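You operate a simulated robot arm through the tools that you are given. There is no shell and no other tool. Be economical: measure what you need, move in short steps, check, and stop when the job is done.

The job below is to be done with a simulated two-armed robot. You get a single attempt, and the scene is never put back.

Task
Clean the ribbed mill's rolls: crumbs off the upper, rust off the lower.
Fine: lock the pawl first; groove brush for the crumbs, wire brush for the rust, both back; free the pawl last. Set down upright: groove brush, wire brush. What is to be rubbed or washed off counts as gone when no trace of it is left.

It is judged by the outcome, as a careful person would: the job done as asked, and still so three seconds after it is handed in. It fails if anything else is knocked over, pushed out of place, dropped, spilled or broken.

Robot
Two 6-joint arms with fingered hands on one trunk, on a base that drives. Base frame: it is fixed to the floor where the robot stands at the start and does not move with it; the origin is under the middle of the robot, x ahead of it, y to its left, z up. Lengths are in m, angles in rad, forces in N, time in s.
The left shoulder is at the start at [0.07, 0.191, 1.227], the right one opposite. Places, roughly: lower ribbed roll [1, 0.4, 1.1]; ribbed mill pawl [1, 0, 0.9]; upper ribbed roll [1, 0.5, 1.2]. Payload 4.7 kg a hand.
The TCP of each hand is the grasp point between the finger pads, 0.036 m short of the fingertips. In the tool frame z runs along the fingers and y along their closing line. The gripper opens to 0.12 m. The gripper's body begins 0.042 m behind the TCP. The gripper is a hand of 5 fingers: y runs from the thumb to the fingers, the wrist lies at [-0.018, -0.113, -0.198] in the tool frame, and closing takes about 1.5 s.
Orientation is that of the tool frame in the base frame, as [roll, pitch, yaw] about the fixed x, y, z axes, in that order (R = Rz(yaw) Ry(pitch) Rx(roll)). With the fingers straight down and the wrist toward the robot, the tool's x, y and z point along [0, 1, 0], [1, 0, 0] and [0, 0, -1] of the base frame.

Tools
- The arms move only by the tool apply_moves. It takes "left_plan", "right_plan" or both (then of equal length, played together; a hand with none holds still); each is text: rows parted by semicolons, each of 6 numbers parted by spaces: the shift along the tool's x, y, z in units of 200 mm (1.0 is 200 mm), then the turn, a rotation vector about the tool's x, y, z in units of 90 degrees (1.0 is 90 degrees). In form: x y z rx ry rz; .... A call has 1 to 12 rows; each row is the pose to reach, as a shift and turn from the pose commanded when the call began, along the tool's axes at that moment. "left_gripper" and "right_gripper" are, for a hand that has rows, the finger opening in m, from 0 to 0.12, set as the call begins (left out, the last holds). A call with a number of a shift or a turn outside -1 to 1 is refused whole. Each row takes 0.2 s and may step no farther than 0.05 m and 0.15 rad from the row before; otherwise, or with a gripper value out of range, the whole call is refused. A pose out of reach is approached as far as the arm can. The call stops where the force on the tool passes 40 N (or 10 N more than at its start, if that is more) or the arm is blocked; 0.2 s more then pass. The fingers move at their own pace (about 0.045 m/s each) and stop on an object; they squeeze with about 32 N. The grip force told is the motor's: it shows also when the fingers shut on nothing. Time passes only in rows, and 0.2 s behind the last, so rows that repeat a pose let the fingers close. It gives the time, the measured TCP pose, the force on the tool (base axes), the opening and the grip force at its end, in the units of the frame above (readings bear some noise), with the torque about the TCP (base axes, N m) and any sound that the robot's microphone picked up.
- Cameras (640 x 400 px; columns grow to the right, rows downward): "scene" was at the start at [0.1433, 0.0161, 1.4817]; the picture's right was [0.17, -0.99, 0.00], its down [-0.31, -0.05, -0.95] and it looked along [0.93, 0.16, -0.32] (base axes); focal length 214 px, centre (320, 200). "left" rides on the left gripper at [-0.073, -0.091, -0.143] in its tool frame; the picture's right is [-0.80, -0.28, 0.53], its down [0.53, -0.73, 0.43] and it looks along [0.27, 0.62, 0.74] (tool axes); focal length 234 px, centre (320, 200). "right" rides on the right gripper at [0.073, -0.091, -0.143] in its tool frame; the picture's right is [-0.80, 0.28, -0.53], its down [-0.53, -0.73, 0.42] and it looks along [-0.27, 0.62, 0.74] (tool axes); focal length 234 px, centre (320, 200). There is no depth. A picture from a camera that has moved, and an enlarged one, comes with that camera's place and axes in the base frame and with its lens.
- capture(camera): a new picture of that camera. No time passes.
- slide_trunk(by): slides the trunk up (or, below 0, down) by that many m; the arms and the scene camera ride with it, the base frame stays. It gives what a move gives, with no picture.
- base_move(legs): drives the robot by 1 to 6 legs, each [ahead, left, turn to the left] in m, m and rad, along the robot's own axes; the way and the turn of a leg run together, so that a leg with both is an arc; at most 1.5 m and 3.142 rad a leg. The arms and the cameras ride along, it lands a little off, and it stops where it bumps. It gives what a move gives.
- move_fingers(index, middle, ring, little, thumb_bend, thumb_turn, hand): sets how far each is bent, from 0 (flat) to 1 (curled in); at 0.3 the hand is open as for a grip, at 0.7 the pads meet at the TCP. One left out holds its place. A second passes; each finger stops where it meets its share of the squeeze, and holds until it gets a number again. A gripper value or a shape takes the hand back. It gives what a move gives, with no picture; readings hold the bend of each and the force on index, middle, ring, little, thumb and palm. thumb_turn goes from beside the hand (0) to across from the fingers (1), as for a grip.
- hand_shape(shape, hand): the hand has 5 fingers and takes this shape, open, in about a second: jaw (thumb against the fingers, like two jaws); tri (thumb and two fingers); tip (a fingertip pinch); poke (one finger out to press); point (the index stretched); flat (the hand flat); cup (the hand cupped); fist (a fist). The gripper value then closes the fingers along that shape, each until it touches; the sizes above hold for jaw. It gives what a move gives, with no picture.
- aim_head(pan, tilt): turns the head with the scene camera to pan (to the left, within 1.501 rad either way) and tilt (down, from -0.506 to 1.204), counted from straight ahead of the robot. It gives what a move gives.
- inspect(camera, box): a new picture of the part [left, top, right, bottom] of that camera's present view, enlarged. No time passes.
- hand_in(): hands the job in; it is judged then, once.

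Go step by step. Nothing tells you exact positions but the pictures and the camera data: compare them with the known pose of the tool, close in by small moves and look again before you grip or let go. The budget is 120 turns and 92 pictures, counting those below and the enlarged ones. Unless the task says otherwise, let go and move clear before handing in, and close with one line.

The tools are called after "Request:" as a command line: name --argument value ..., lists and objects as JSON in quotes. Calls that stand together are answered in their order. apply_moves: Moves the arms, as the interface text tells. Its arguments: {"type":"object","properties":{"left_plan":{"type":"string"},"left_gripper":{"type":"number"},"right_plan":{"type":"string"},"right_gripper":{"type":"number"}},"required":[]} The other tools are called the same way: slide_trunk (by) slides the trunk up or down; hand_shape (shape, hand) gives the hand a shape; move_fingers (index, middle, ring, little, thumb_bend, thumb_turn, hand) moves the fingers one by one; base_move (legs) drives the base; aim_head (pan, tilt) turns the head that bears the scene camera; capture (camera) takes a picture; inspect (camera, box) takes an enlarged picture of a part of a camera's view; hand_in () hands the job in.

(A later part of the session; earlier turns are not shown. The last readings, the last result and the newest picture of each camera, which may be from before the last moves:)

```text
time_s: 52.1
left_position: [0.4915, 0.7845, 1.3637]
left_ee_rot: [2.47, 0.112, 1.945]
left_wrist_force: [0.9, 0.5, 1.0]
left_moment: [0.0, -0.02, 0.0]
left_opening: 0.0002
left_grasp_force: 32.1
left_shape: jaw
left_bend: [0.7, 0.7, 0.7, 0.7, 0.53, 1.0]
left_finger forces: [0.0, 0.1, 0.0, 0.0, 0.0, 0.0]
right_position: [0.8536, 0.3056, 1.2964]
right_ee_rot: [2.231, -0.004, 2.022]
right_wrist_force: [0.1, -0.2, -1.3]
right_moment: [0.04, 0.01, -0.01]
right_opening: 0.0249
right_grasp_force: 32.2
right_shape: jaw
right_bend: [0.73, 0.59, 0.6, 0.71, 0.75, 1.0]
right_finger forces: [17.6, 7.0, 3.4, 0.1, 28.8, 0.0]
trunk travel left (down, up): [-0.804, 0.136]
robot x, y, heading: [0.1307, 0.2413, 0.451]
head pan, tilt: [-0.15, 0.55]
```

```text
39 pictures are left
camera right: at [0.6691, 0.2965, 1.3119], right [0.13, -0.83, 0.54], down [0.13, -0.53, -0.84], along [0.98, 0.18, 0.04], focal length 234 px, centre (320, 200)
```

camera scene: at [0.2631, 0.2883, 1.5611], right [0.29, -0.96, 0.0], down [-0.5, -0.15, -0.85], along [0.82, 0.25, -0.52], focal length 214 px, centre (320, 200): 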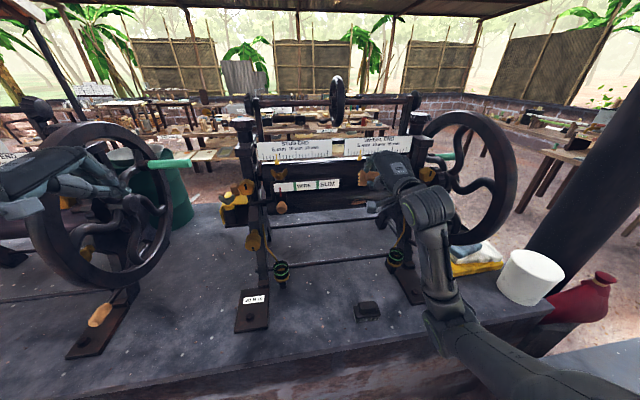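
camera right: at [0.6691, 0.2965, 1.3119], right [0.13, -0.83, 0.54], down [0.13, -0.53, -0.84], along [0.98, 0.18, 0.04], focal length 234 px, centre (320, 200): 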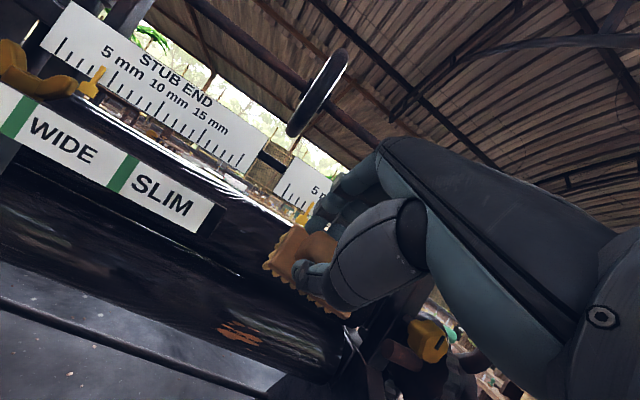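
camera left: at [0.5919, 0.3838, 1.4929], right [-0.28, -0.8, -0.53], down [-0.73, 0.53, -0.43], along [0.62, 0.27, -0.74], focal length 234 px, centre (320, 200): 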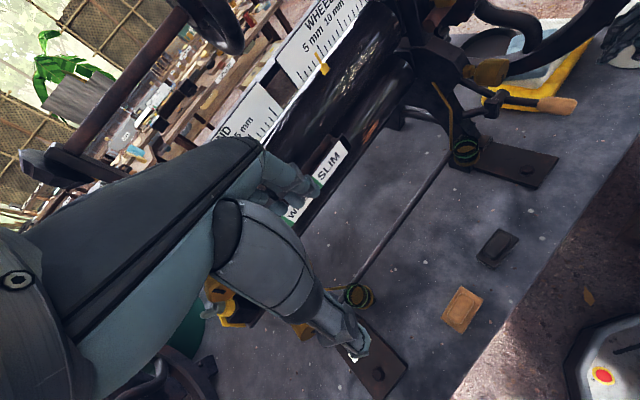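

The scale plate hangs just above the upper roll, so I approach the crumbs with a flatter tilt to keep the fingers under it. I stop short of contact to check.

Request:
apply_moves --right_plan "-0.15 0 0.05 -0.05 0 0;-0.3 0 0.15 -0.1 0 0;-0.46 0 0.27 -0.145 0 0;-0.46 -0.015 0.38 -0.145 0 0"

Request:
inspect --camera "scene" --box '[320, 100, 460, 240]'

Request:
inspect --camera "right" --box '[160, 100, 400, 360]'

```text
time_s: 53.1
left_position: [0.4928, 0.7856, 1.3619]
left_ee_rot: [2.472, 0.114, 1.943]
left_wrist_force: [-0.7, 0.0, -0.1]
left_moment: [-0.03, 0.03, -0.02]
left_opening: 0.0001
left_grasp_force: 31.8
left_shape: jaw
left_bend: [0.7, 0.7, 0.7, 0.7, 0.53, 1.0]
left_finger forces: [0.0, 0.1, 0.0, 0.0, 0.0, 0.1]
right_position: [0.9495, 0.2495, 1.2469]
right_ee_rot: [2.002, -0.004, 2.024]
right_wrist_force: [0.6, -0.2, -0.6]
right_moment: [0.0, 0.02, -0.01]
right_opening: 0.0252
right_grasp_force: 32.5
right_shape: jaw
right_bend: [0.73, 0.59, 0.6, 0.71, 0.75, 1.0]
right_finger forces: [17.4, 7.0, 3.5, 0.1, 28.8, 0.0]
trunk travel left (down, up): [-0.804, 0.136]
robot x, y, heading: [0.1296, 0.2396, 0.441]
head pan, tilt: [-0.15, 0.55]
```

```text
2.86 times, centred on (390, 170) of scene
camera zoom: at [0.2644, 0.2896, 1.5609], right [0.29, -0.96, 0.0], down [-0.5, -0.15, -0.85], along [0.82, 0.25, -0.52], focal length 613 px, centre (120, 286)
```

zoom: 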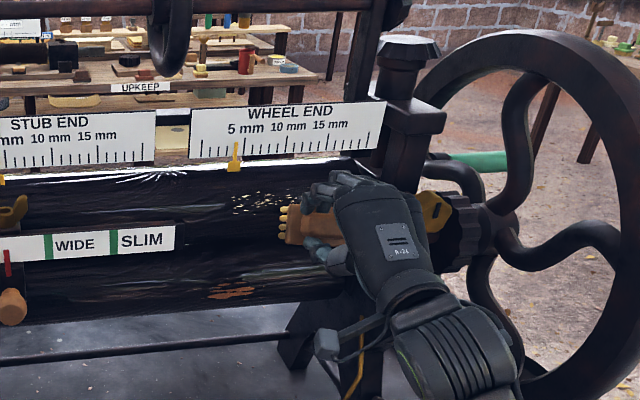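

```text
1.54 times, centred on (280, 230) of right
camera zoom: at [0.7653, 0.2406, 1.2232], right [0.03, -0.88, 0.47], down [0.3, -0.44, -0.84], along [0.95, 0.17, 0.25], focal length 360 px, centre (382, 154)
```

zoom: 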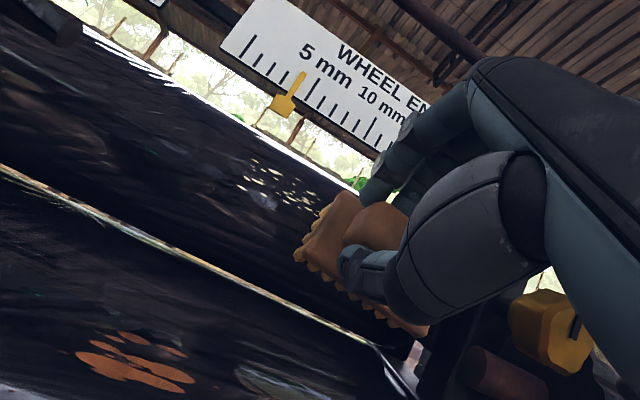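

Brush is aligned at the crumbs' height with the fingers below the plate. I advance gently until the bristles touch.

Request:
apply_moves --right_plan "0.05 0.06 0.1 0 0 0;0.1 0.1 0.16 0 0 0;0.1 0.12 0.2 0 0 0;0.1 0.135 0.23 0 0 0;0.1 0.14 0.25 0 0 0"

Request:
inspect --camera "right" --box '[160, 100, 400, 360]'

Request:
inspect --camera "scene" --box '[320, 100, 460, 240]'

```text
time_s: 54.0
left_position: [0.4889, 0.7802, 1.3658]
left_ee_rot: [2.468, 0.112, 1.939]
left_wrist_force: [0.6, 0.5, 0.0]
left_moment: [-0.01, 0.0, -0.03]
left_opening: 0.0
left_grasp_force: 32.1
left_shape: jaw
left_bend: [0.7, 0.7, 0.7, 0.7, 0.53, 1.0]
left_finger forces: [0.0, 0.1, 0.0, 0.0, 0.0, 0.1]
right_position: [0.9704, 0.2802, 1.2565]
right_ee_rot: [1.992, -0.003, 2.021]
right_wrist_force: [-33.1, -17.1, 2.8]
right_moment: [-0.21, 0.45, -0.04]
right_opening: 0.0282
right_grasp_force: 31.5
right_shape: jaw
right_bend: [0.74, 0.61, 0.63, 0.71, 0.75, 1.0]
right_finger forces: [17.5, 6.5, 3.4, 0.0, 39.2, 0.0]
trunk travel left (down, up): [-0.804, 0.136]
robot x, y, heading: [0.1294, 0.2407, 0.445]
head pan, tilt: [-0.15, 0.55]
stopped in row 4 (right hand): the force on the tool passed its limit at 45 N (the readings are from after the stop); the commanded pose is now the measured one
```

```text
1.54 times, centred on (280, 230) of right
camera zoom: at [0.7879, 0.2715, 1.2318], right [0.02, -0.88, 0.47], down [0.31, -0.44, -0.84], along [0.95, 0.16, 0.26], focal length 360 px, centre (382, 154)
```

zoom: 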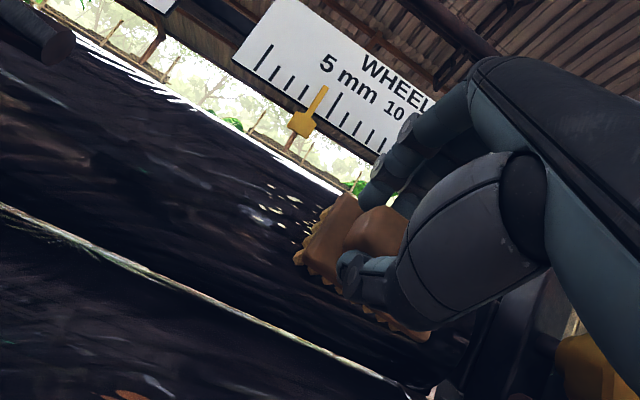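

```text
2.86 times, centred on (390, 170) of scene
camera zoom: at [0.2571, 0.2847, 1.5615], right [0.29, -0.96, 0.0], down [-0.5, -0.15, -0.85], along [0.82, 0.25, -0.52], focal length 613 px, centre (120, 286)
```

zoom: 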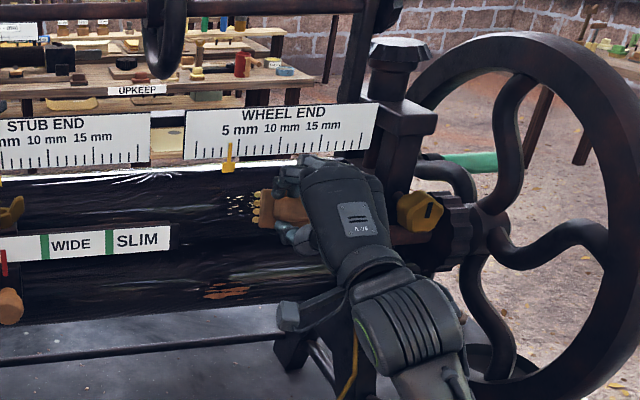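

Bristles are in contact with the crumbs at the brush's left edge. I ease slightly and stroke along the roll.

Request:
apply_moves --right_plan "0.1 0 -0.02 0 0 0;0.22 0 -0.02 0 0 0;0.1 0 -0.02 0 0 0;-0.05 0 -0.02 0 0 0;-0.2 0 -0.02 0 0 0;-0.35 0 -0.02 0 0 0;-0.2 0 -0.02 0 0 0;-0.05 0 -0.02 0 0 0;0.1 0 -0.02 0 0 0;0.22 0 -0.02 0 0 0"

Request:
inspect --camera "scene" --box '[320, 100, 460, 240]'

```text
time_s: 56.1
left_position: [0.4883, 0.7818, 1.3644]
left_ee_rot: [2.469, 0.112, 1.941]
left_wrist_force: [-0.1, 1.3, 1.1]
left_moment: [-0.01, -0.03, -0.03]
left_opening: 0.0
left_grasp_force: 32.2
left_shape: jaw
left_bend: [0.7, 0.7, 0.7, 0.7, 0.53, 1.0]
left_finger forces: [0.0, 0.1, 0.0, 0.0, 0.0, 0.0]
right_position: [0.9514, 0.3194, 1.2553]
right_ee_rot: [1.996, -0.004, 2.025]
right_wrist_force: [-15.6, -16.3, 4.7]
right_moment: [-0.21, -0.08, -0.74]
right_opening: 0.0254
right_grasp_force: 31.3
right_shape: jaw
right_bend: [0.74, 0.57, 0.73, 0.71, 0.78, 1.0]
right_finger forces: [9.2, 19.1, 12.3, 0.1, 26.2, 0.0]
trunk travel left (down, up): [-0.804, 0.136]
robot x, y, heading: [0.1291, 0.2425, 0.446]
head pan, tilt: [-0.15, 0.55]
```

```text
2.86 times, centred on (390, 170) of scene
camera zoom: at [0.259, 0.2854, 1.5614], right [0.29, -0.96, 0.0], down [-0.5, -0.15, -0.85], along [0.82, 0.25, -0.52], focal length 613 px, centre (120, 286)
```

zoom: 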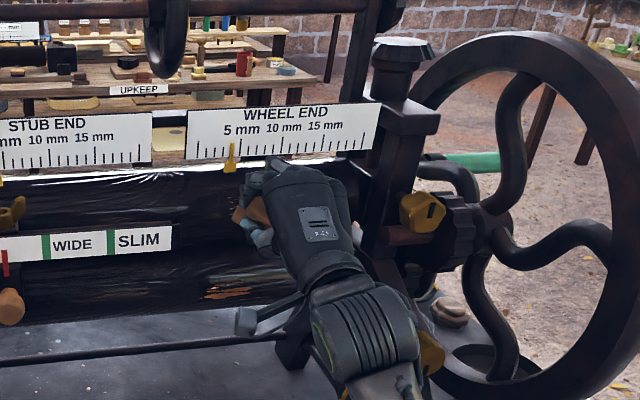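

The finger readings changed, so the brush may have shifted in the grip. I back off and look at the roll and the brush.

Request:
apply_moves --right_plan "0.05 -0.05 -0.15 0 0 0;0.05 -0.1 -0.3 0 0 0;0.05 -0.15 -0.5 0 0 0"

Request:
capture --camera "right"

Request:
inspect --camera "scene" --box '[320, 100, 460, 240]'

```text
time_s: 57.0
left_position: [0.4931, 0.7822, 1.3638]
left_ee_rot: [2.472, 0.113, 1.942]
left_wrist_force: [-0.4, 0.2, 0.3]
left_moment: [-0.02, 0.0, 0.0]
left_opening: 0.0
left_grasp_force: 31.8
left_shape: jaw
left_bend: [0.7, 0.7, 0.7, 0.7, 0.53, 1.0]
left_finger forces: [0.1, 0.0, 0.1, 0.0, 0.0, 0.1]
right_position: [0.859, 0.2855, 1.2673]
right_ee_rot: [2.002, -0.004, 2.023]
right_wrist_force: [-0.1, -0.1, -0.5]
right_moment: [-0.01, 0.02, 0.02]
right_opening: 0.0242
right_grasp_force: 32.1
right_shape: jaw
right_bend: [0.74, 0.57, 0.64, 0.71, 0.78, 1.0]
right_finger forces: [11.6, 14.5, 1.3, 0.0, 23.6, 0.1]
trunk travel left (down, up): [-0.804, 0.136]
robot x, y, heading: [0.1296, 0.243, 0.448]
head pan, tilt: [-0.15, 0.55]
```

```text
33 pictures are left
camera right: at [0.6754, 0.2767, 1.2432], right [0.03, -0.88, 0.47], down [0.3, -0.44, -0.85], along [0.95, 0.17, 0.26], focal length 234 px, centre (320, 200)
```

right: 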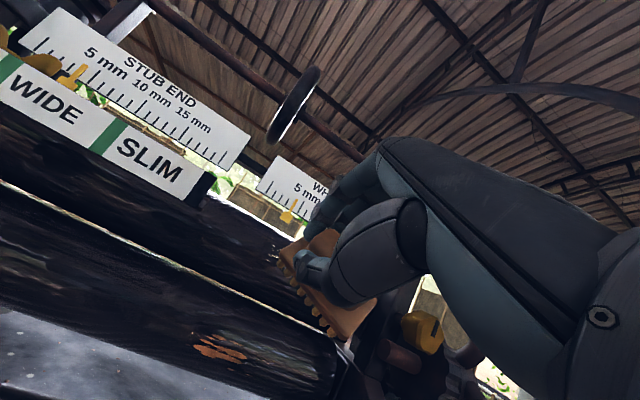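

```text
2.86 times, centred on (390, 170) of scene
camera zoom: at [0.2635, 0.2873, 1.5609], right [0.29, -0.96, 0.0], down [-0.5, -0.15, -0.85], along [0.82, 0.25, -0.52], focal length 613 px, centre (120, 286)
```

zoom: 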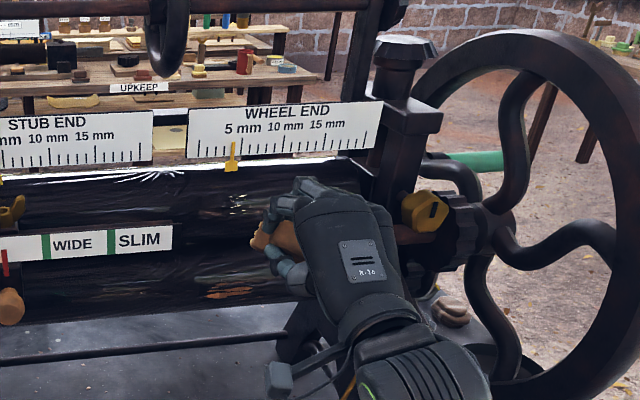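

The visible crumbs are gone and the brush has pivoted a little in the grip. I lower the hand to uncover the rest of the patch.

Request:
apply_moves --right_plan "0 -0.2 -0.05 0 0 0;0 -0.4 -0.1 0 0 0;0 -0.55 -0.15 0 0 0"

Request:
inspect --camera "scene" --box '[340, 130, 440, 210]'

```text
time_s: 57.8
left_position: [0.4931, 0.7831, 1.3622]
left_ee_rot: [2.471, 0.113, 1.942]
left_wrist_force: [-0.5, 0.4, 0.6]
left_moment: [-0.02, -0.02, 0.0]
left_opening: 0.0
left_grasp_force: 32.2
left_shape: jaw
left_bend: [0.7, 0.7, 0.7, 0.7, 0.53, 1.0]
left_finger forces: [0.1, 0.0, 0.1, 0.0, 0.0, 0.0]
right_position: [0.7923, 0.2568, 1.1795]
right_ee_rot: [2.001, -0.002, 2.02]
right_wrist_force: [-0.3, -0.7, -0.8]
right_moment: [-0.01, 0.02, -0.03]
right_opening: 0.0239
right_grasp_force: 31.9
right_shape: jaw
right_bend: [0.74, 0.57, 0.64, 0.71, 0.78, 1.0]
right_finger forces: [11.5, 14.5, 1.3, 0.1, 23.6, 0.0]
trunk travel left (down, up): [-0.804, 0.136]
robot x, y, heading: [0.1281, 0.2387, 0.444]
head pan, tilt: [-0.15, 0.55]
```

```text
5.00 times, centred on (390, 170) of scene
camera zoom: at [0.263, 0.2882, 1.561], right [0.29, -0.96, 0.0], down [-0.5, -0.15, -0.85], along [0.82, 0.25, -0.52], focal length 1072 px, centre (-30, 350)
```

zoom: 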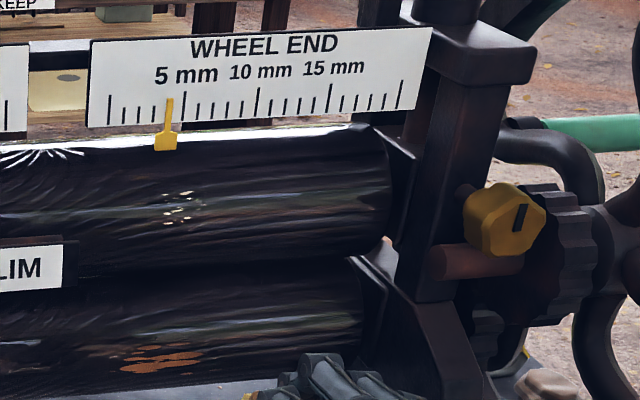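

Only a few crumbs remain at the left end of the patch, near l = -0.13. I return the brush there and stroke again, a bit further left.

Request:
apply_moves --right_plan "0 0.2 0.08 0 0 0;0 0.4 0.16 0 0 0;0 0.58 0.26 0 0 0;0 0.65 0.44 0 0 0;0 0.69 0.53 0 0 0;0 0.71 0.575 0 0 0;0.08 0.71 0.575 0 0 0;-0.05 0.71 0.575 0 0 0;-0.15 0.71 0.575 0 0 0;0 0.71 0.575 0 0 0;0.08 0.71 0.575 0 0 0;-0.05 0.71 0.575 0 0 0"

```text
time_s: 60.4
left_position: [0.4946, 0.7799, 1.3652]
left_ee_rot: [2.472, 0.11, 1.941]
left_wrist_force: [0.0, -1.4, -0.7]
left_moment: [0.0, -0.01, 0.07]
left_opening: 0.0
left_grasp_force: 32.3
left_shape: jaw
left_bend: [0.7, 0.7, 0.7, 0.7, 0.53, 1.0]
left_finger forces: [0.0, 0.1, 0.0, 0.0, 0.0, 0.1]
right_position: [0.9463, 0.3131, 1.2614]
right_ee_rot: [2.001, -0.006, 2.021]
right_wrist_force: [0.9, -1.5, -1.4]
right_moment: [0.04, 0.02, 0.04]
right_opening: 0.0239
right_grasp_force: 31.6
right_shape: jaw
right_bend: [0.74, 0.57, 0.64, 0.71, 0.78, 1.0]
right_finger forces: [11.4, 14.8, 1.4, 0.0, 23.5, 0.0]
trunk travel left (down, up): [-0.804, 0.136]
robot x, y, heading: [0.1354, 0.2404, 0.445]
head pan, tilt: [-0.15, 0.55]
```

There is no contact yet. I push about 1 cm further and stroke.

Request:
apply_moves --right_plan "0 0.01 0.035 0 0 0;0 0.015 0.06 0 0 0;0.1 0.015 0.06 0 0 0;0.17 0.015 0.06 0 0 0;0.05 0.015 0.06 0 0 0;-0.1 0.015 0.06 0 0 0;0.05 0.015 0.06 0 0 0;0.17 0.015 0.06 0 0 0;0.05 0.015 0.06 0 0 0;-0.1 0.015 0.06 0 0 0"

```text
time_s: 62.5
left_position: [0.4917, 0.7825, 1.3638]
left_ee_rot: [2.471, 0.112, 1.944]
left_wrist_force: [-0.1, -0.1, 0.2]
left_moment: [0.03, -0.03, 0.04]
left_opening: 0.0
left_grasp_force: 32.5
left_shape: jaw
left_bend: [0.7, 0.7, 0.7, 0.7, 0.53, 1.0]
left_finger forces: [0.0, 0.0, 0.0, 0.0, 0.1, 0.0]
right_position: [0.964, 0.3025, 1.2609]
right_ee_rot: [2.001, -0.005, 2.025]
right_wrist_force: [-3.7, -1.4, 2.7]
right_moment: [0.09, -0.07, 0.13]
right_opening: 0.0248
right_grasp_force: 32.2
right_shape: jaw
right_bend: [0.74, 0.57, 0.64, 0.71, 0.79, 1.0]
right_finger forces: [12.7, 14.5, 1.8, 0.0, 23.8, 0.1]
trunk travel left (down, up): [-0.804, 0.136]
robot x, y, heading: [0.1331, 0.2402, 0.444]
head pan, tilt: [-0.15, 0.55]
```

Light contact now. I press slightly more, stroke again, then back off for a look.

Request:
apply_moves --right_plan "0 0 0.025 0 0 0;0.12 0 0.025 0 0 0;0.27 0 0.025 0 0 0;0.12 0 0.025 0 0 0;0 0.03 0.035 0 0 0;0.12 0.03 0.035 0 0 0;0.27 0.03 0.035 0 0 0;0.12 0 0.025 0 0 0;0.05 -0.05 -0.2 0 0 0;0 -0.2 -0.35 0 0 0;0 -0.4 -0.45 0 0 0;0 -0.6 -0.55 0 0 0"

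Request:
inspect --camera "scene" --box '[340, 130, 440, 210]'

Request:
inspect --camera "right" --box '[160, 100, 400, 360]'

```text
time_s: 65.2
left_position: [0.4911, 0.7818, 1.3638]
left_ee_rot: [2.474, 0.112, 1.943]
left_wrist_force: [-1.0, -0.1, 0.3]
left_moment: [0.04, 0.0, -0.01]
left_opening: 0.0
left_grasp_force: 32.0
left_shape: jaw
left_bend: [0.7, 0.7, 0.7, 0.7, 0.53, 1.0]
left_finger forces: [0.0, 0.0, 0.0, 0.0, 0.1, 0.0]
right_position: [0.8292, 0.2384, 1.1966]
right_ee_rot: [2.001, -0.005, 2.025]
right_wrist_force: [-0.2, -0.5, -1.5]
right_moment: [0.01, 0.04, 0.01]
right_opening: 0.0252
right_grasp_force: 31.9
right_shape: jaw
right_bend: [0.74, 0.56, 0.64, 0.71, 0.8, 1.0]
right_finger forces: [12.6, 16.8, 2.2, 0.1, 22.8, 0.0]
trunk travel left (down, up): [-0.804, 0.136]
robot x, y, heading: [0.1286, 0.2455, 0.446]
head pan, tilt: [-0.15, 0.55]
```

```text
5.00 times, centred on (390, 170) of scene
camera zoom: at [0.2619, 0.2865, 1.5612], right [0.29, -0.96, 0.0], down [-0.5, -0.15, -0.85], along [0.82, 0.25, -0.52], focal length 1072 px, centre (-30, 350)
```

zoom: 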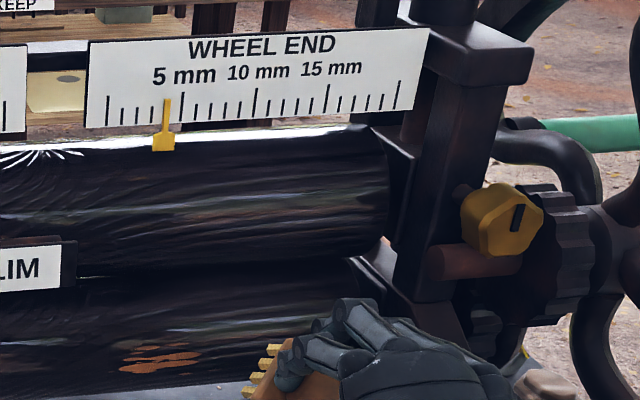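

```text
1.54 times, centred on (280, 230) of right
camera zoom: at [0.6448, 0.2304, 1.1731], right [0.03, -0.88, 0.47], down [0.3, -0.44, -0.85], along [0.95, 0.17, 0.26], focal length 360 px, centre (382, 154)
```

zoom: 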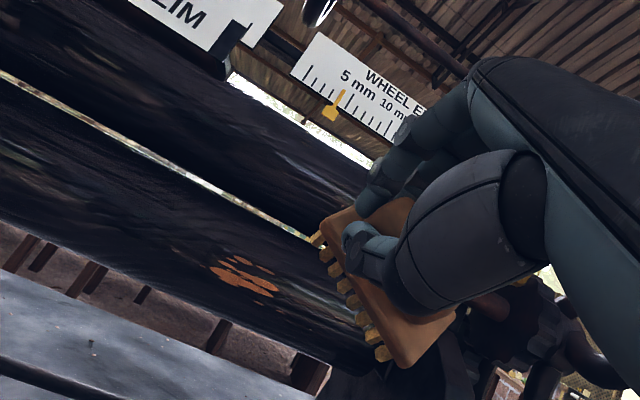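

The upper roll is clean. The brush has pivoted in the grip, which I'll correct before setting it down; first I back the robot up and bring the hand vertical.

Request:
base_move --legs '[[-0.2, 0, 0]]'

Request:
apply_moves --right_plan "0.12 0 0 0.09 0 0;0.24 0 0 0.18 0 0;0.36 0 0 0.27 0 0;0.48 0.05 0 0.36 0 0;0.6 0.1 0 0.45 0 0;0.72 0.15 0 0.54 0 0;0.84 0.2 0 0.63 0 0;0.9 0.2 0 0.725 0 0"

Request:
inspect --camera "scene" --box '[240, 120, 480, 320]'

Request:
capture --camera "right"

```text
time_s: 66.8
left_position: [0.3108, 0.6965, 1.3633]
left_ee_rot: [2.475, 0.113, 1.945]
left_wrist_force: [0.2, -0.2, -0.2]
left_moment: [-0.01, -0.01, -0.05]
left_opening: 0.0
left_grasp_force: 31.9
left_shape: jaw
left_bend: [0.7, 0.7, 0.7, 0.7, 0.53, 1.0]
left_finger forces: [0.1, 0.0, 0.1, 0.0, 0.0, 0.0]
right_position: [0.6482, 0.1539, 1.1954]
right_ee_rot: [2.002, -0.004, 2.025]
right_wrist_force: [0.0, 0.3, -0.8]
right_moment: [0.01, 0.04, -0.03]
right_opening: 0.0253
right_grasp_force: 32.3
right_shape: jaw
right_bend: [0.74, 0.56, 0.64, 0.71, 0.8, 1.0]
right_finger forces: [12.6, 16.8, 2.3, 0.0, 22.7, 0.0]
trunk travel left (down, up): [-0.804, 0.136]
robot x, y, heading: [-0.0512, 0.1515, 0.448]
head pan, tilt: [-0.15, 0.55]
```

```text
time_s: 68.6
left_position: [0.3119, 0.6972, 1.3624]
left_ee_rot: [2.473, 0.113, 1.943]
left_wrist_force: [0.7, -0.5, 0.4]
left_moment: [0.0, -0.02, -0.02]
left_opening: 0.0
left_grasp_force: 31.7
left_shape: jaw
left_bend: [0.7, 0.7, 0.7, 0.7, 0.53, 1.0]
left_finger forces: [0.1, 0.0, 0.0, 0.1, 0.0, 0.0]
right_position: [0.6419, 0.3775, 1.1669]
right_ee_rot: [3.137, -0.003, 2.023]
right_wrist_force: [1.3, -0.6, -1.3]
right_moment: [0.03, 0.03, -0.06]
right_opening: 0.0252
right_grasp_force: 32.7
right_shape: jaw
right_bend: [0.74, 0.56, 0.64, 0.71, 0.8, 1.0]
right_finger forces: [12.8, 16.3, 2.5, 0.0, 21.5, 0.0]
right hand out of reach, approached as far as the arm can: row 6, 7, 8
trunk travel left (down, up): [-0.804, 0.136]
robot x, y, heading: [-0.0566, 0.1528, 0.441]
head pan, tilt: [-0.15, 0.55]
```

```text
2.00 times, centred on (360, 220) of scene
camera zoom: at [0.0818, 0.2019, 1.5606], right [0.29, -0.96, 0.0], down [-0.5, -0.15, -0.85], along [0.82, 0.25, -0.52], focal length 429 px, centre (240, 160)
```

zoom: 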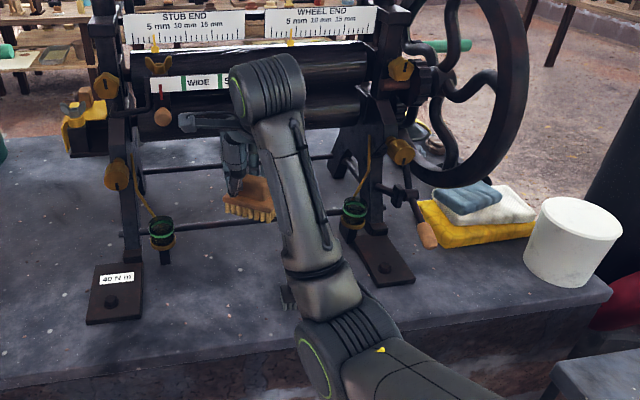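

```text
27 pictures are left
camera right: at [0.5267, 0.4006, 1.31], right [0.6, -0.6, 0.52], down [-0.43, -0.8, -0.43], along [0.68, 0.04, -0.74], focal length 234 px, centre (320, 200)
```

right: 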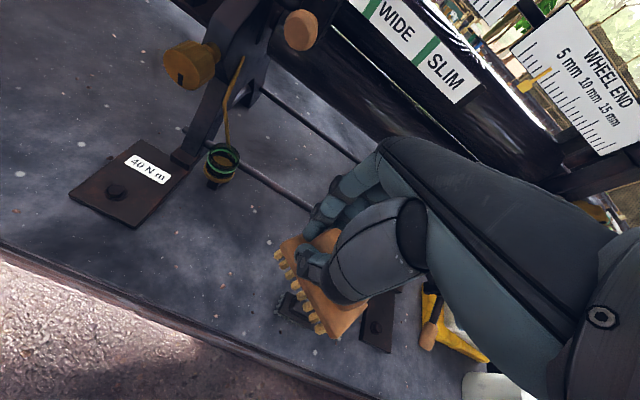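

The groove brush's left end is tilted up by roughly 17°. I counter-rotate the hand, go above its original spot and check it is level.

Request:
apply_moves --right_plan "0.05 0.02 0 0 -0.09 0;0.1 0.05 0.1 0 -0.19 0;0.195 0.07 0.3 0 -0.19 0;0.195 0.07 0.5 0 -0.19 0;0.195 0.07 0.7 0 -0.19 0;0.195 0.07 0.9 0 -0.19 0"

Request:
inspect --camera "scene" --box '[260, 200, 420, 320]'

Request:
capture --camera "right"

```text
refused: row 2 steps farther than a row can; nothing moved
```

```text
3.33 times, centred on (340, 260) of scene
camera zoom: at [0.0818, 0.2019, 1.5606], right [0.29, -0.96, 0.0], down [-0.5, -0.15, -0.85], along [0.82, 0.25, -0.52], focal length 715 px, centre (253, 0)
```

zoom: 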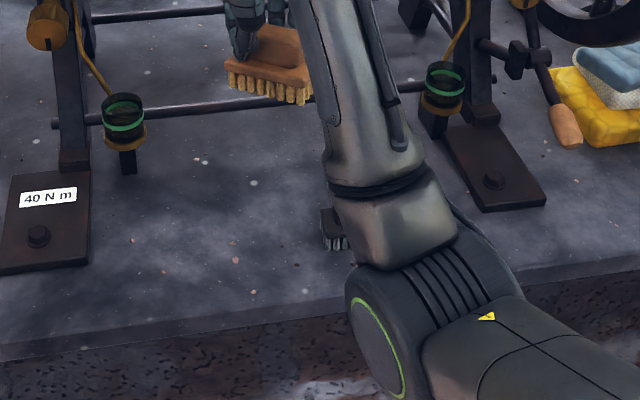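

```text
25 pictures are left
camera right: at [0.5267, 0.4006, 1.31], right [0.6, -0.6, 0.52], down [-0.43, -0.8, -0.43], along [0.68, 0.04, -0.74], focal length 234 px, centre (320, 200)
```

right: 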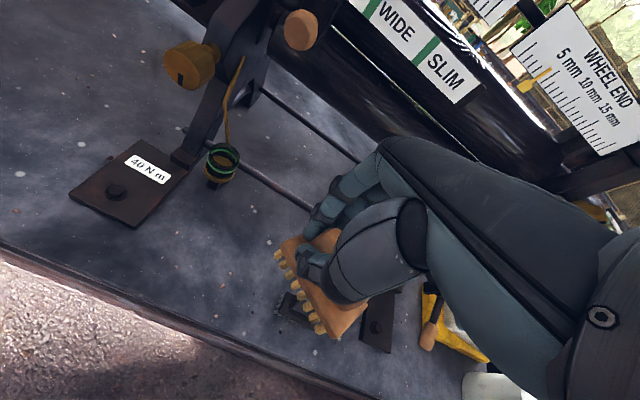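

The previous move was refused for step size; I redo it with smaller turns.

Request:
apply_moves --right_plan "0.05 0.02 0 0 -0.09 0;0.1 0.05 0.1 0 -0.18 0;0.195 0.07 0.25 0 -0.19 0;0.195 0.07 0.48 0 -0.19 0;0.195 0.07 0.7 0 -0.19 0;0.195 0.07 0.9 0 -0.19 0"

```text
time_s: 70.2
left_position: [0.3103, 0.6969, 1.3628]
left_ee_rot: [2.473, 0.114, 1.941]
left_wrist_force: [0.1, 0.0, -1.0]
left_moment: [-0.01, 0.0, 0.0]
left_opening: 0.0
left_grasp_force: 32.2
left_shape: jaw
left_bend: [0.7, 0.7, 0.7, 0.7, 0.53, 1.0]
left_finger forces: [0.0, 0.0, 0.0, 0.1, 0.0, 0.0]
right_position: [0.6573, 0.4023, 0.9999]
right_ee_rot: [3.107, 0.323, 1.996]
right_wrist_force: [-0.5, 0.0, -1.2]
right_moment: [0.04, -0.02, -0.05]
right_opening: 0.0249
right_grasp_force: 31.9
right_shape: jaw
right_bend: [0.74, 0.56, 0.64, 0.71, 0.8, 1.0]
right_finger forces: [12.6, 16.0, 2.6, 0.1, 21.5, 0.0]
trunk travel left (down, up): [-0.804, 0.136]
robot x, y, heading: [-0.0509, 0.1543, 0.446]
head pan, tilt: [-0.15, 0.55]
stopped in row 6 (right hand): the arm was blocked; the commanded pose is now the measured one
```

Request:
inspect --camera "scene" --box '[240, 180, 440, 350]'

```text
2.35 times, centred on (340, 265) of scene
camera zoom: at [0.08, 0.2015, 1.5609], right [0.29, -0.96, 0.0], down [-0.5, -0.15, -0.85], along [0.82, 0.25, -0.52], focal length 505 px, centre (273, 47)
```

zoom: 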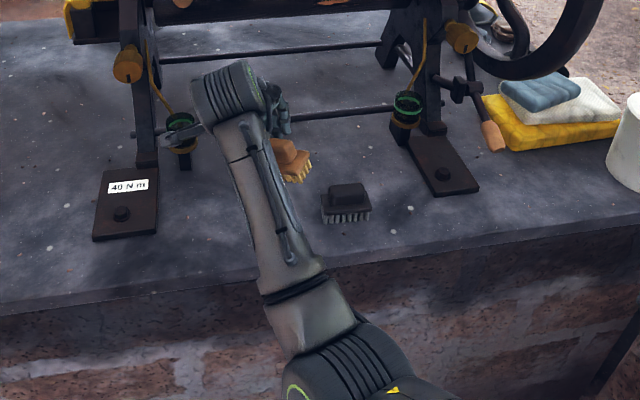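

I look closer at the brush's attitude from the hand camera.

Request:
inspect --camera "right" --box '[180, 140, 440, 380]'

Request:
inspect --camera "scene" --box '[325, 220, 405, 280]'

```text
1.67 times, centred on (310, 260) of right
camera zoom: at [0.5228, 0.4651, 1.1101], right [0.48, -0.43, 0.76], down [-0.39, -0.89, -0.26], along [0.79, -0.17, -0.6], focal length 390 px, centre (337, 100)
```

zoom: 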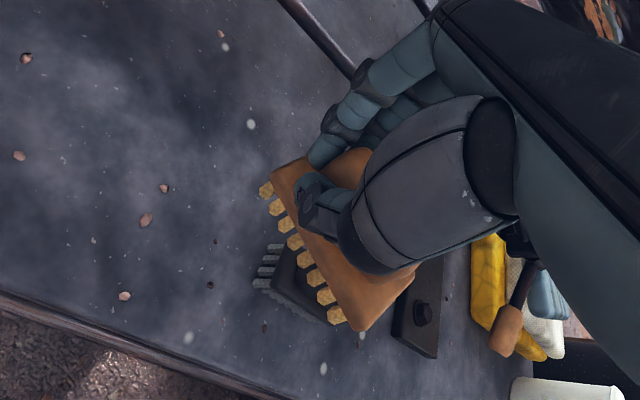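

```text
6.67 times, centred on (365, 250) of scene
camera zoom: at [0.08, 0.2015, 1.5609], right [0.29, -0.96, 0.0], down [-0.5, -0.15, -0.85], along [0.82, 0.25, -0.52], focal length 1430 px, centre (20, -133)
```

zoom: 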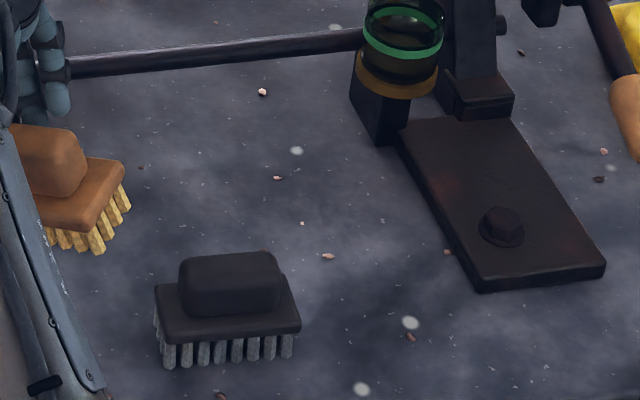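

The brush is actually level but yawed about 25° clockwise in the grip; my tilt was wrong. I undo the tilt and yaw the hand instead.

Request:
apply_moves --right_plan "0 0 -0.05 0 0.09 0;0 0 -0.1 0 0.18 0;0 0 -0.1 0 0.205 0"

Request:
apply_moves --right_plan "0 0 0 0 0 -0.09;0 0 0 0 0 -0.18;0 0 0 0 0 -0.27;0 0 0 0 0 -0.27"

```text
time_s: 71.0
left_position: [0.3099, 0.6976, 1.3621]
left_ee_rot: [2.474, 0.114, 1.945]
left_wrist_force: [0.3, 0.1, -0.3]
left_moment: [-0.01, 0.0, 0.02]
left_opening: 0.0002
left_grasp_force: 31.6
left_shape: jaw
left_bend: [0.7, 0.7, 0.7, 0.7, 0.53, 1.0]
left_finger forces: [0.0, 0.0, 0.0, 0.0, 0.0, 0.1]
right_position: [0.6521, 0.4097, 1.0193]
right_ee_rot: [3.111, -0.003, 2.007]
right_wrist_force: [0.8, 0.1, 0.5]
right_moment: [0.04, 0.03, 0.0]
right_opening: 0.0248
right_grasp_force: 32.6
right_shape: jaw
right_bend: [0.74, 0.56, 0.64, 0.71, 0.8, 1.0]
right_finger forces: [12.2, 15.8, 2.6, 0.0, 21.4, 0.0]
trunk travel left (down, up): [-0.804, 0.136]
robot x, y, heading: [-0.0547, 0.1515, 0.448]
head pan, tilt: [-0.15, 0.55]
```

```text
time_s: 72.0
left_position: [0.3083, 0.6969, 1.3626]
left_ee_rot: [2.473, 0.115, 1.941]
left_wrist_force: [-0.9, 0.1, 0.2]
left_moment: [-0.05, 0.0, 0.0]
left_opening: 0.0
left_grasp_force: 32.0
left_shape: jaw
left_bend: [0.7, 0.7, 0.7, 0.7, 0.53, 1.0]
left_finger forces: [0.0, 0.0, 0.0, 0.1, 0.0, 0.1]
right_position: [0.6542, 0.4111, 1.0214]
right_ee_rot: [3.115, 0.009, 2.435]
right_wrist_force: [0.3, 0.1, -1.6]
right_moment: [0.05, -0.03, 0.0]
right_opening: 0.0247
right_grasp_force: 32.2
right_shape: jaw
right_bend: [0.74, 0.56, 0.64, 0.71, 0.8, 1.0]
right_finger forces: [12.1, 15.8, 2.6, 0.0, 21.5, 0.1]
trunk travel left (down, up): [-0.804, 0.136]
robot x, y, heading: [-0.0505, 0.1551, 0.444]
head pan, tilt: [-0.15, 0.55]
```

Request:
inspect --camera "scene" --box '[280, 210, 400, 300]'

Request:
inspect --camera "right" --box '[180, 140, 440, 380]'

```text
4.44 times, centred on (340, 255) of scene
camera zoom: at [0.0802, 0.2013, 1.5609], right [0.29, -0.96, 0.0], down [-0.5, -0.15, -0.85], along [0.82, 0.25, -0.52], focal length 953 px, centre (231, -44)
```

zoom: 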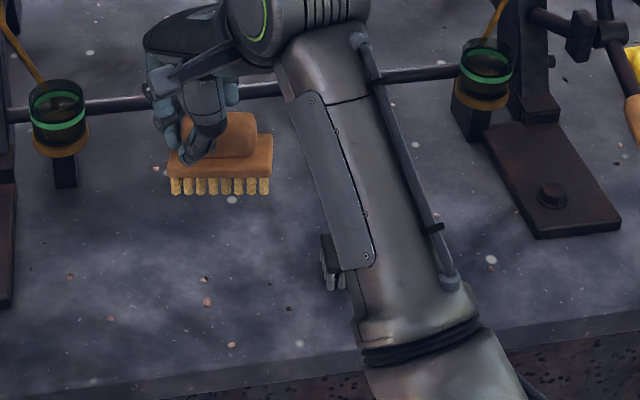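

```text
1.67 times, centred on (310, 260) of right
camera zoom: at [0.5337, 0.3848, 1.1595], right [0.78, -0.32, 0.54], down [-0.06, -0.9, -0.44], along [0.62, 0.31, -0.72], focal length 390 px, centre (337, 100)
```

zoom: 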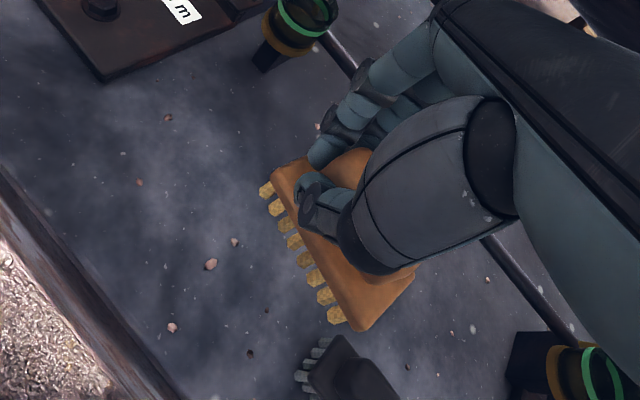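

The brush is level and aligned again. I lower it onto its original spot.

Request:
apply_moves --right_plan "0.04 -0.01 0.1 0 0 0;0.084 -0.025 0.3 0 0 0;0.084 -0.025 0.5 0 0 0;0.084 -0.025 0.62 0 0 0;0.084 -0.025 0.67 0 0 0;0.084 -0.025 0.7 0 0 0;0.084 -0.025 0.715 0 0 0"

Request:
inspect --camera "scene" --box '[280, 230, 400, 320]'

```text
time_s: 73.6
left_position: [0.3099, 0.6971, 1.3633]
left_ee_rot: [2.473, 0.114, 1.942]
left_wrist_force: [0.2, -0.1, -0.5]
left_moment: [0.0, -0.02, -0.03]
left_opening: 0.0
left_grasp_force: 31.4
left_shape: jaw
left_bend: [0.7, 0.7, 0.7, 0.7, 0.53, 1.0]
left_finger forces: [0.1, 0.0, 0.0, 0.0, 0.1, 0.0]
right_position: [0.6409, 0.4181, 0.8754]
right_ee_rot: [3.115, 0.01, 2.433]
right_wrist_force: [0.6, 0.1, -1.9]
right_moment: [0.03, 0.0, -0.01]
right_opening: 0.025
right_grasp_force: 32.3
right_shape: jaw
right_bend: [0.74, 0.56, 0.64, 0.71, 0.8, 1.0]
right_finger forces: [12.0, 15.8, 2.7, 0.1, 21.3, 0.0]
trunk travel left (down, up): [-0.804, 0.136]
robot x, y, heading: [-0.0487, 0.156, 0.441]
head pan, tilt: [-0.15, 0.55]
```

```text
4.44 times, centred on (340, 275) of scene
camera zoom: at [0.0804, 0.2013, 1.5608], right [0.29, -0.96, 0.0], down [-0.5, -0.15, -0.85], along [0.82, 0.25, -0.52], focal length 953 px, centre (231, -133)
```

zoom: 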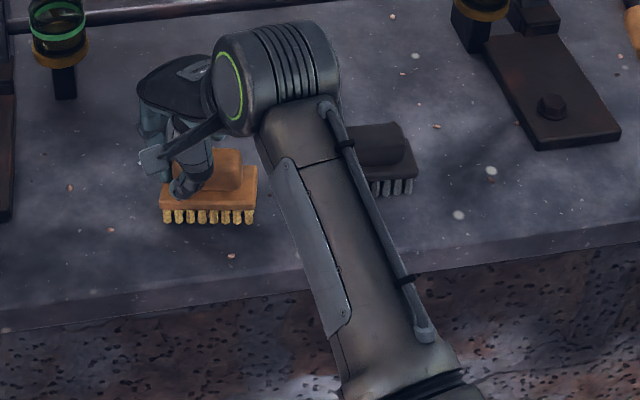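

No contact yet; I lower a few more millimetres until the bristles touch.

Request:
apply_moves --right_plan "0 0 0.015 0 0 0;0 0 0.025 0 0 0;0 0 0.035 0 0 0"

```text
time_s: 74.4
left_position: [0.3076, 0.6952, 1.3652]
left_ee_rot: [2.47, 0.114, 1.94]
left_wrist_force: [0.2, 0.6, 0.2]
left_moment: [-0.01, 0.01, -0.02]
left_opening: 0.0
left_grasp_force: 32.4
left_shape: jaw
left_bend: [0.7, 0.7, 0.7, 0.7, 0.53, 1.0]
left_finger forces: [0.0, 0.1, 0.0, 0.1, 0.0, 0.1]
right_position: [0.6398, 0.4175, 0.8719]
right_ee_rot: [3.11, 0.013, 2.431]
right_wrist_force: [-4.5, -4.4, 14.8]
right_moment: [-0.01, -0.14, -0.03]
right_opening: 0.0254
right_grasp_force: 32.4
right_shape: jaw
right_bend: [0.74, 0.56, 0.64, 0.71, 0.8, 0.99]
right_finger forces: [12.0, 17.2, 2.2, 0.0, 27.3, 0.0]
trunk travel left (down, up): [-0.804, 0.136]
robot x, y, heading: [-0.0529, 0.1531, 0.438]
head pan, tilt: [-0.15, 0.55]
```

The bristles are on the bench. I release, lift straight up and check.

Request:
apply_moves --right_plan "0 0 -0.02 0 0 0;0 0 -0.02 0 0 0;0 0 -0.02 0 0 0;0 0 -0.02 0 0 0;0 0 -0.02 0 0 0;0 0 -0.02 0 0 0;0 0 -0.02 0 0 0;0 0 -0.2 0 0 0;0 0 -0.4 0 0 0;0 0 -0.6 0 0 0;0 0 -0.7 0 0 0" --right_gripper 0.12

Request:
inspect --camera "scene" --box '[280, 200, 440, 320]'

```text
time_s: 76.8
left_position: [0.309, 0.6959, 1.3627]
left_ee_rot: [2.473, 0.113, 1.944]
left_wrist_force: [-0.1, 0.4, 0.9]
left_moment: [0.01, -0.04, 0.03]
left_opening: 0.0
left_grasp_force: 31.6
left_shape: jaw
left_bend: [0.7, 0.7, 0.7, 0.7, 0.53, 1.0]
left_finger forces: [0.0, 0.1, 0.0, 0.0, 0.1, 0.1]
right_position: [0.6352, 0.4162, 1.0094]
right_ee_rot: [3.114, 0.009, 2.433]
right_wrist_force: [0.3, -0.3, 1.1]
right_moment: [-0.01, 0.04, -0.02]
right_opening: 0.1196
right_grasp_force: 0.0
right_shape: jaw
right_bend: [0.3, 0.3, 0.3, 0.3, 0.3, 0.98]
right_finger forces: [0.0, 0.0, 0.0, 0.0, 0.0, 0.1]
trunk travel left (down, up): [-0.804, 0.136]
robot x, y, heading: [-0.0503, 0.1549, 0.444]
head pan, tilt: [-0.15, 0.55]
```

```text
3.33 times, centred on (360, 260) of scene
camera zoom: at [0.0802, 0.201, 1.5608], right [0.29, -0.96, 0.0], down [-0.5, -0.15, -0.85], along [0.82, 0.25, -0.52], focal length 715 px, centre (187, 0)
```

zoom: 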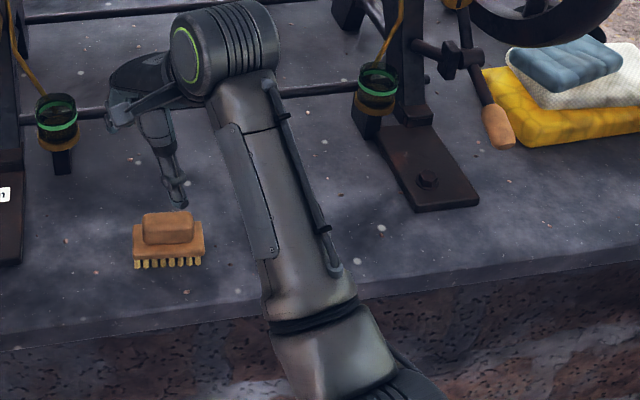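

The groove brush is back upright. Next I straighten the hand and go above the black wire brush.

Request:
apply_moves --right_plan "0 0 0 0 0 0.09;0 0 0 0 0 0.18;0 0 0 0 0 0.26"

Request:
apply_moves --right_plan "-0.2 0.03 0 0 0 0;-0.4 0.06 0 0 0 0;-0.62 0.1 0 0 0 0;-0.845 0.13 0 0 0 0;-0.845 0.13 0.2 0 0 0;-0.845 0.13 0.35 0 0 0"

Request:
capture --camera "right"

```text
time_s: 77.6
left_position: [0.3099, 0.6972, 1.3622]
left_ee_rot: [2.473, 0.115, 1.944]
left_wrist_force: [0.5, -0.1, -0.3]
left_moment: [-0.01, 0.03, -0.04]
left_opening: 0.0
left_grasp_force: 32.0
left_shape: jaw
left_bend: [0.7, 0.7, 0.7, 0.7, 0.53, 1.0]
left_finger forces: [0.0, 0.0, 0.0, 0.1, 0.0, 0.0]
right_position: [0.6352, 0.4174, 1.01]
right_ee_rot: [3.111, -0.003, 2.022]
right_wrist_force: [0.4, -0.1, -0.6]
right_moment: [-0.02, 0.01, -0.02]
right_opening: 0.1198
right_grasp_force: 0.1
right_shape: jaw
right_bend: [0.3, 0.3, 0.3, 0.3, 0.3, 0.98]
right_finger forces: [0.0, 0.0, 0.1, 0.0, 0.0, 0.0]
trunk travel left (down, up): [-0.804, 0.136]
robot x, y, heading: [-0.0542, 0.1556, 0.447]
head pan, tilt: [-0.15, 0.55]
```

```text
time_s: 79.0
left_position: [0.3093, 0.6964, 1.3632]
left_ee_rot: [2.473, 0.113, 1.942]
left_wrist_force: [-0.3, -0.3, 0.4]
left_moment: [0.0, -0.01, 0.0]
left_opening: 0.0
left_grasp_force: 32.1
left_shape: jaw
left_bend: [0.7, 0.7, 0.7, 0.7, 0.53, 1.0]
left_finger forces: [0.0, 0.0, 0.0, 0.0, 0.1, 0.1]
right_position: [0.7351, 0.2784, 0.941]
right_ee_rot: [3.112, -0.001, 2.025]
right_wrist_force: [0.5, -1.1, 0.0]
right_moment: [0.0, 0.04, 0.03]
right_opening: 0.1197
right_grasp_force: 0.0
right_shape: jaw
right_bend: [0.3, 0.3, 0.3, 0.3, 0.3, 0.98]
right_finger forces: [0.0, 0.0, 0.0, 0.1, 0.1, 0.1]
trunk travel left (down, up): [-0.804, 0.136]
robot x, y, heading: [-0.0526, 0.1514, 0.444]
head pan, tilt: [-0.15, 0.55]
```

```text
17 pictures are left
camera right: at [0.6174, 0.3008, 1.0809], right [0.59, -0.61, 0.53], down [-0.41, -0.79, -0.45], along [0.69, 0.04, -0.72], focal length 234 px, centre (320, 200)
```

right: 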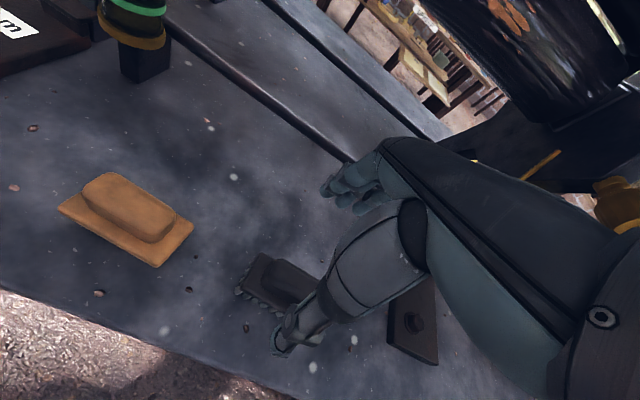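

The wire brush handle is just under the hand, about 8 mm nearer than centre. I correct, descend and close.

Request:
apply_moves --right_plan "0 -0.045 0.1 0.019 0 0;0 -0.045 0.22 0.019 0 0;0 -0.045 0.315 0.019 0 0"

Request:
apply_moves --right_plan "0 0 0 0 0 0;0 0 0 0 0 0;0 0 0 0 0 0;0 0 0 0 0 0;0 0 0 0 0 0;0 0 0 0 0 0;0 0 0 0 0 0;0 0 0 0 0 0;0 0 0 0 0 0" --right_gripper 0

Request:
inspect --camera "right" --box '[180, 140, 440, 380]'

```text
time_s: 79.8
left_position: [0.3109, 0.697, 1.3629]
left_ee_rot: [2.473, 0.111, 1.945]
left_wrist_force: [0.3, -0.3, -0.6]
left_moment: [0.02, 0.0, 0.0]
left_opening: 0.0
left_grasp_force: 32.0
left_shape: jaw
left_bend: [0.7, 0.7, 0.7, 0.7, 0.53, 1.0]
left_finger forces: [0.0, 0.0, 0.0, 0.0, 0.1, 0.1]
right_position: [0.7314, 0.2759, 0.8753]
right_ee_rot: [3.14, -0.003, 2.023]
right_wrist_force: [-0.4, -0.7, -0.3]
right_moment: [0.0, -0.01, 0.02]
right_opening: 0.1194
right_grasp_force: 0.0
right_shape: jaw
right_bend: [0.3, 0.3, 0.3, 0.3, 0.3, 0.98]
right_finger forces: [0.0, 0.0, 0.0, 0.0, 0.0, 0.0]
trunk travel left (down, up): [-0.804, 0.136]
robot x, y, heading: [-0.05, 0.1529, 0.442]
head pan, tilt: [-0.15, 0.55]
```

```text
time_s: 81.8
left_position: [0.3109, 0.6974, 1.3636]
left_ee_rot: [2.473, 0.113, 1.943]
left_wrist_force: [0.2, 0.4, -0.1]
left_moment: [-0.02, 0.01, 0.01]
left_opening: 0.0
left_grasp_force: 32.5
left_shape: jaw
left_bend: [0.7, 0.7, 0.7, 0.7, 0.53, 1.0]
left_finger forces: [0.0, 0.1, 0.0, 0.1, 0.0, 0.0]
right_position: [0.7302, 0.2765, 0.8744]
right_ee_rot: [3.141, -0.002, 2.025]
right_wrist_force: [0.7, 0.4, -0.4]
right_moment: [0.03, 0.02, -0.01]
right_opening: 0.0249
right_grasp_force: 32.2
right_shape: jaw
right_bend: [0.73, 0.59, 0.6, 0.61, 0.75, 1.0]
right_finger forces: [16.8, 8.0, 3.4, 0.0, 28.2, 0.0]
trunk travel left (down, up): [-0.804, 0.136]
robot x, y, heading: [-0.047, 0.1541, 0.444]
head pan, tilt: [-0.15, 0.55]
```

```text
1.67 times, centred on (310, 260) of right
camera zoom: at [0.6157, 0.2999, 1.018], right [0.6, -0.6, 0.52], down [-0.43, -0.8, -0.43], along [0.67, 0.03, -0.74], focal length 390 px, centre (337, 100)
```

zoom: 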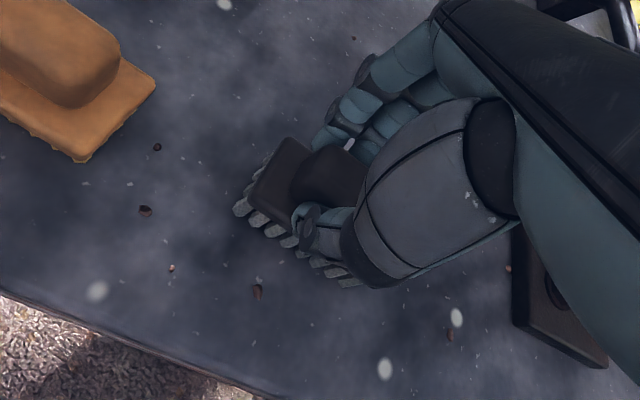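

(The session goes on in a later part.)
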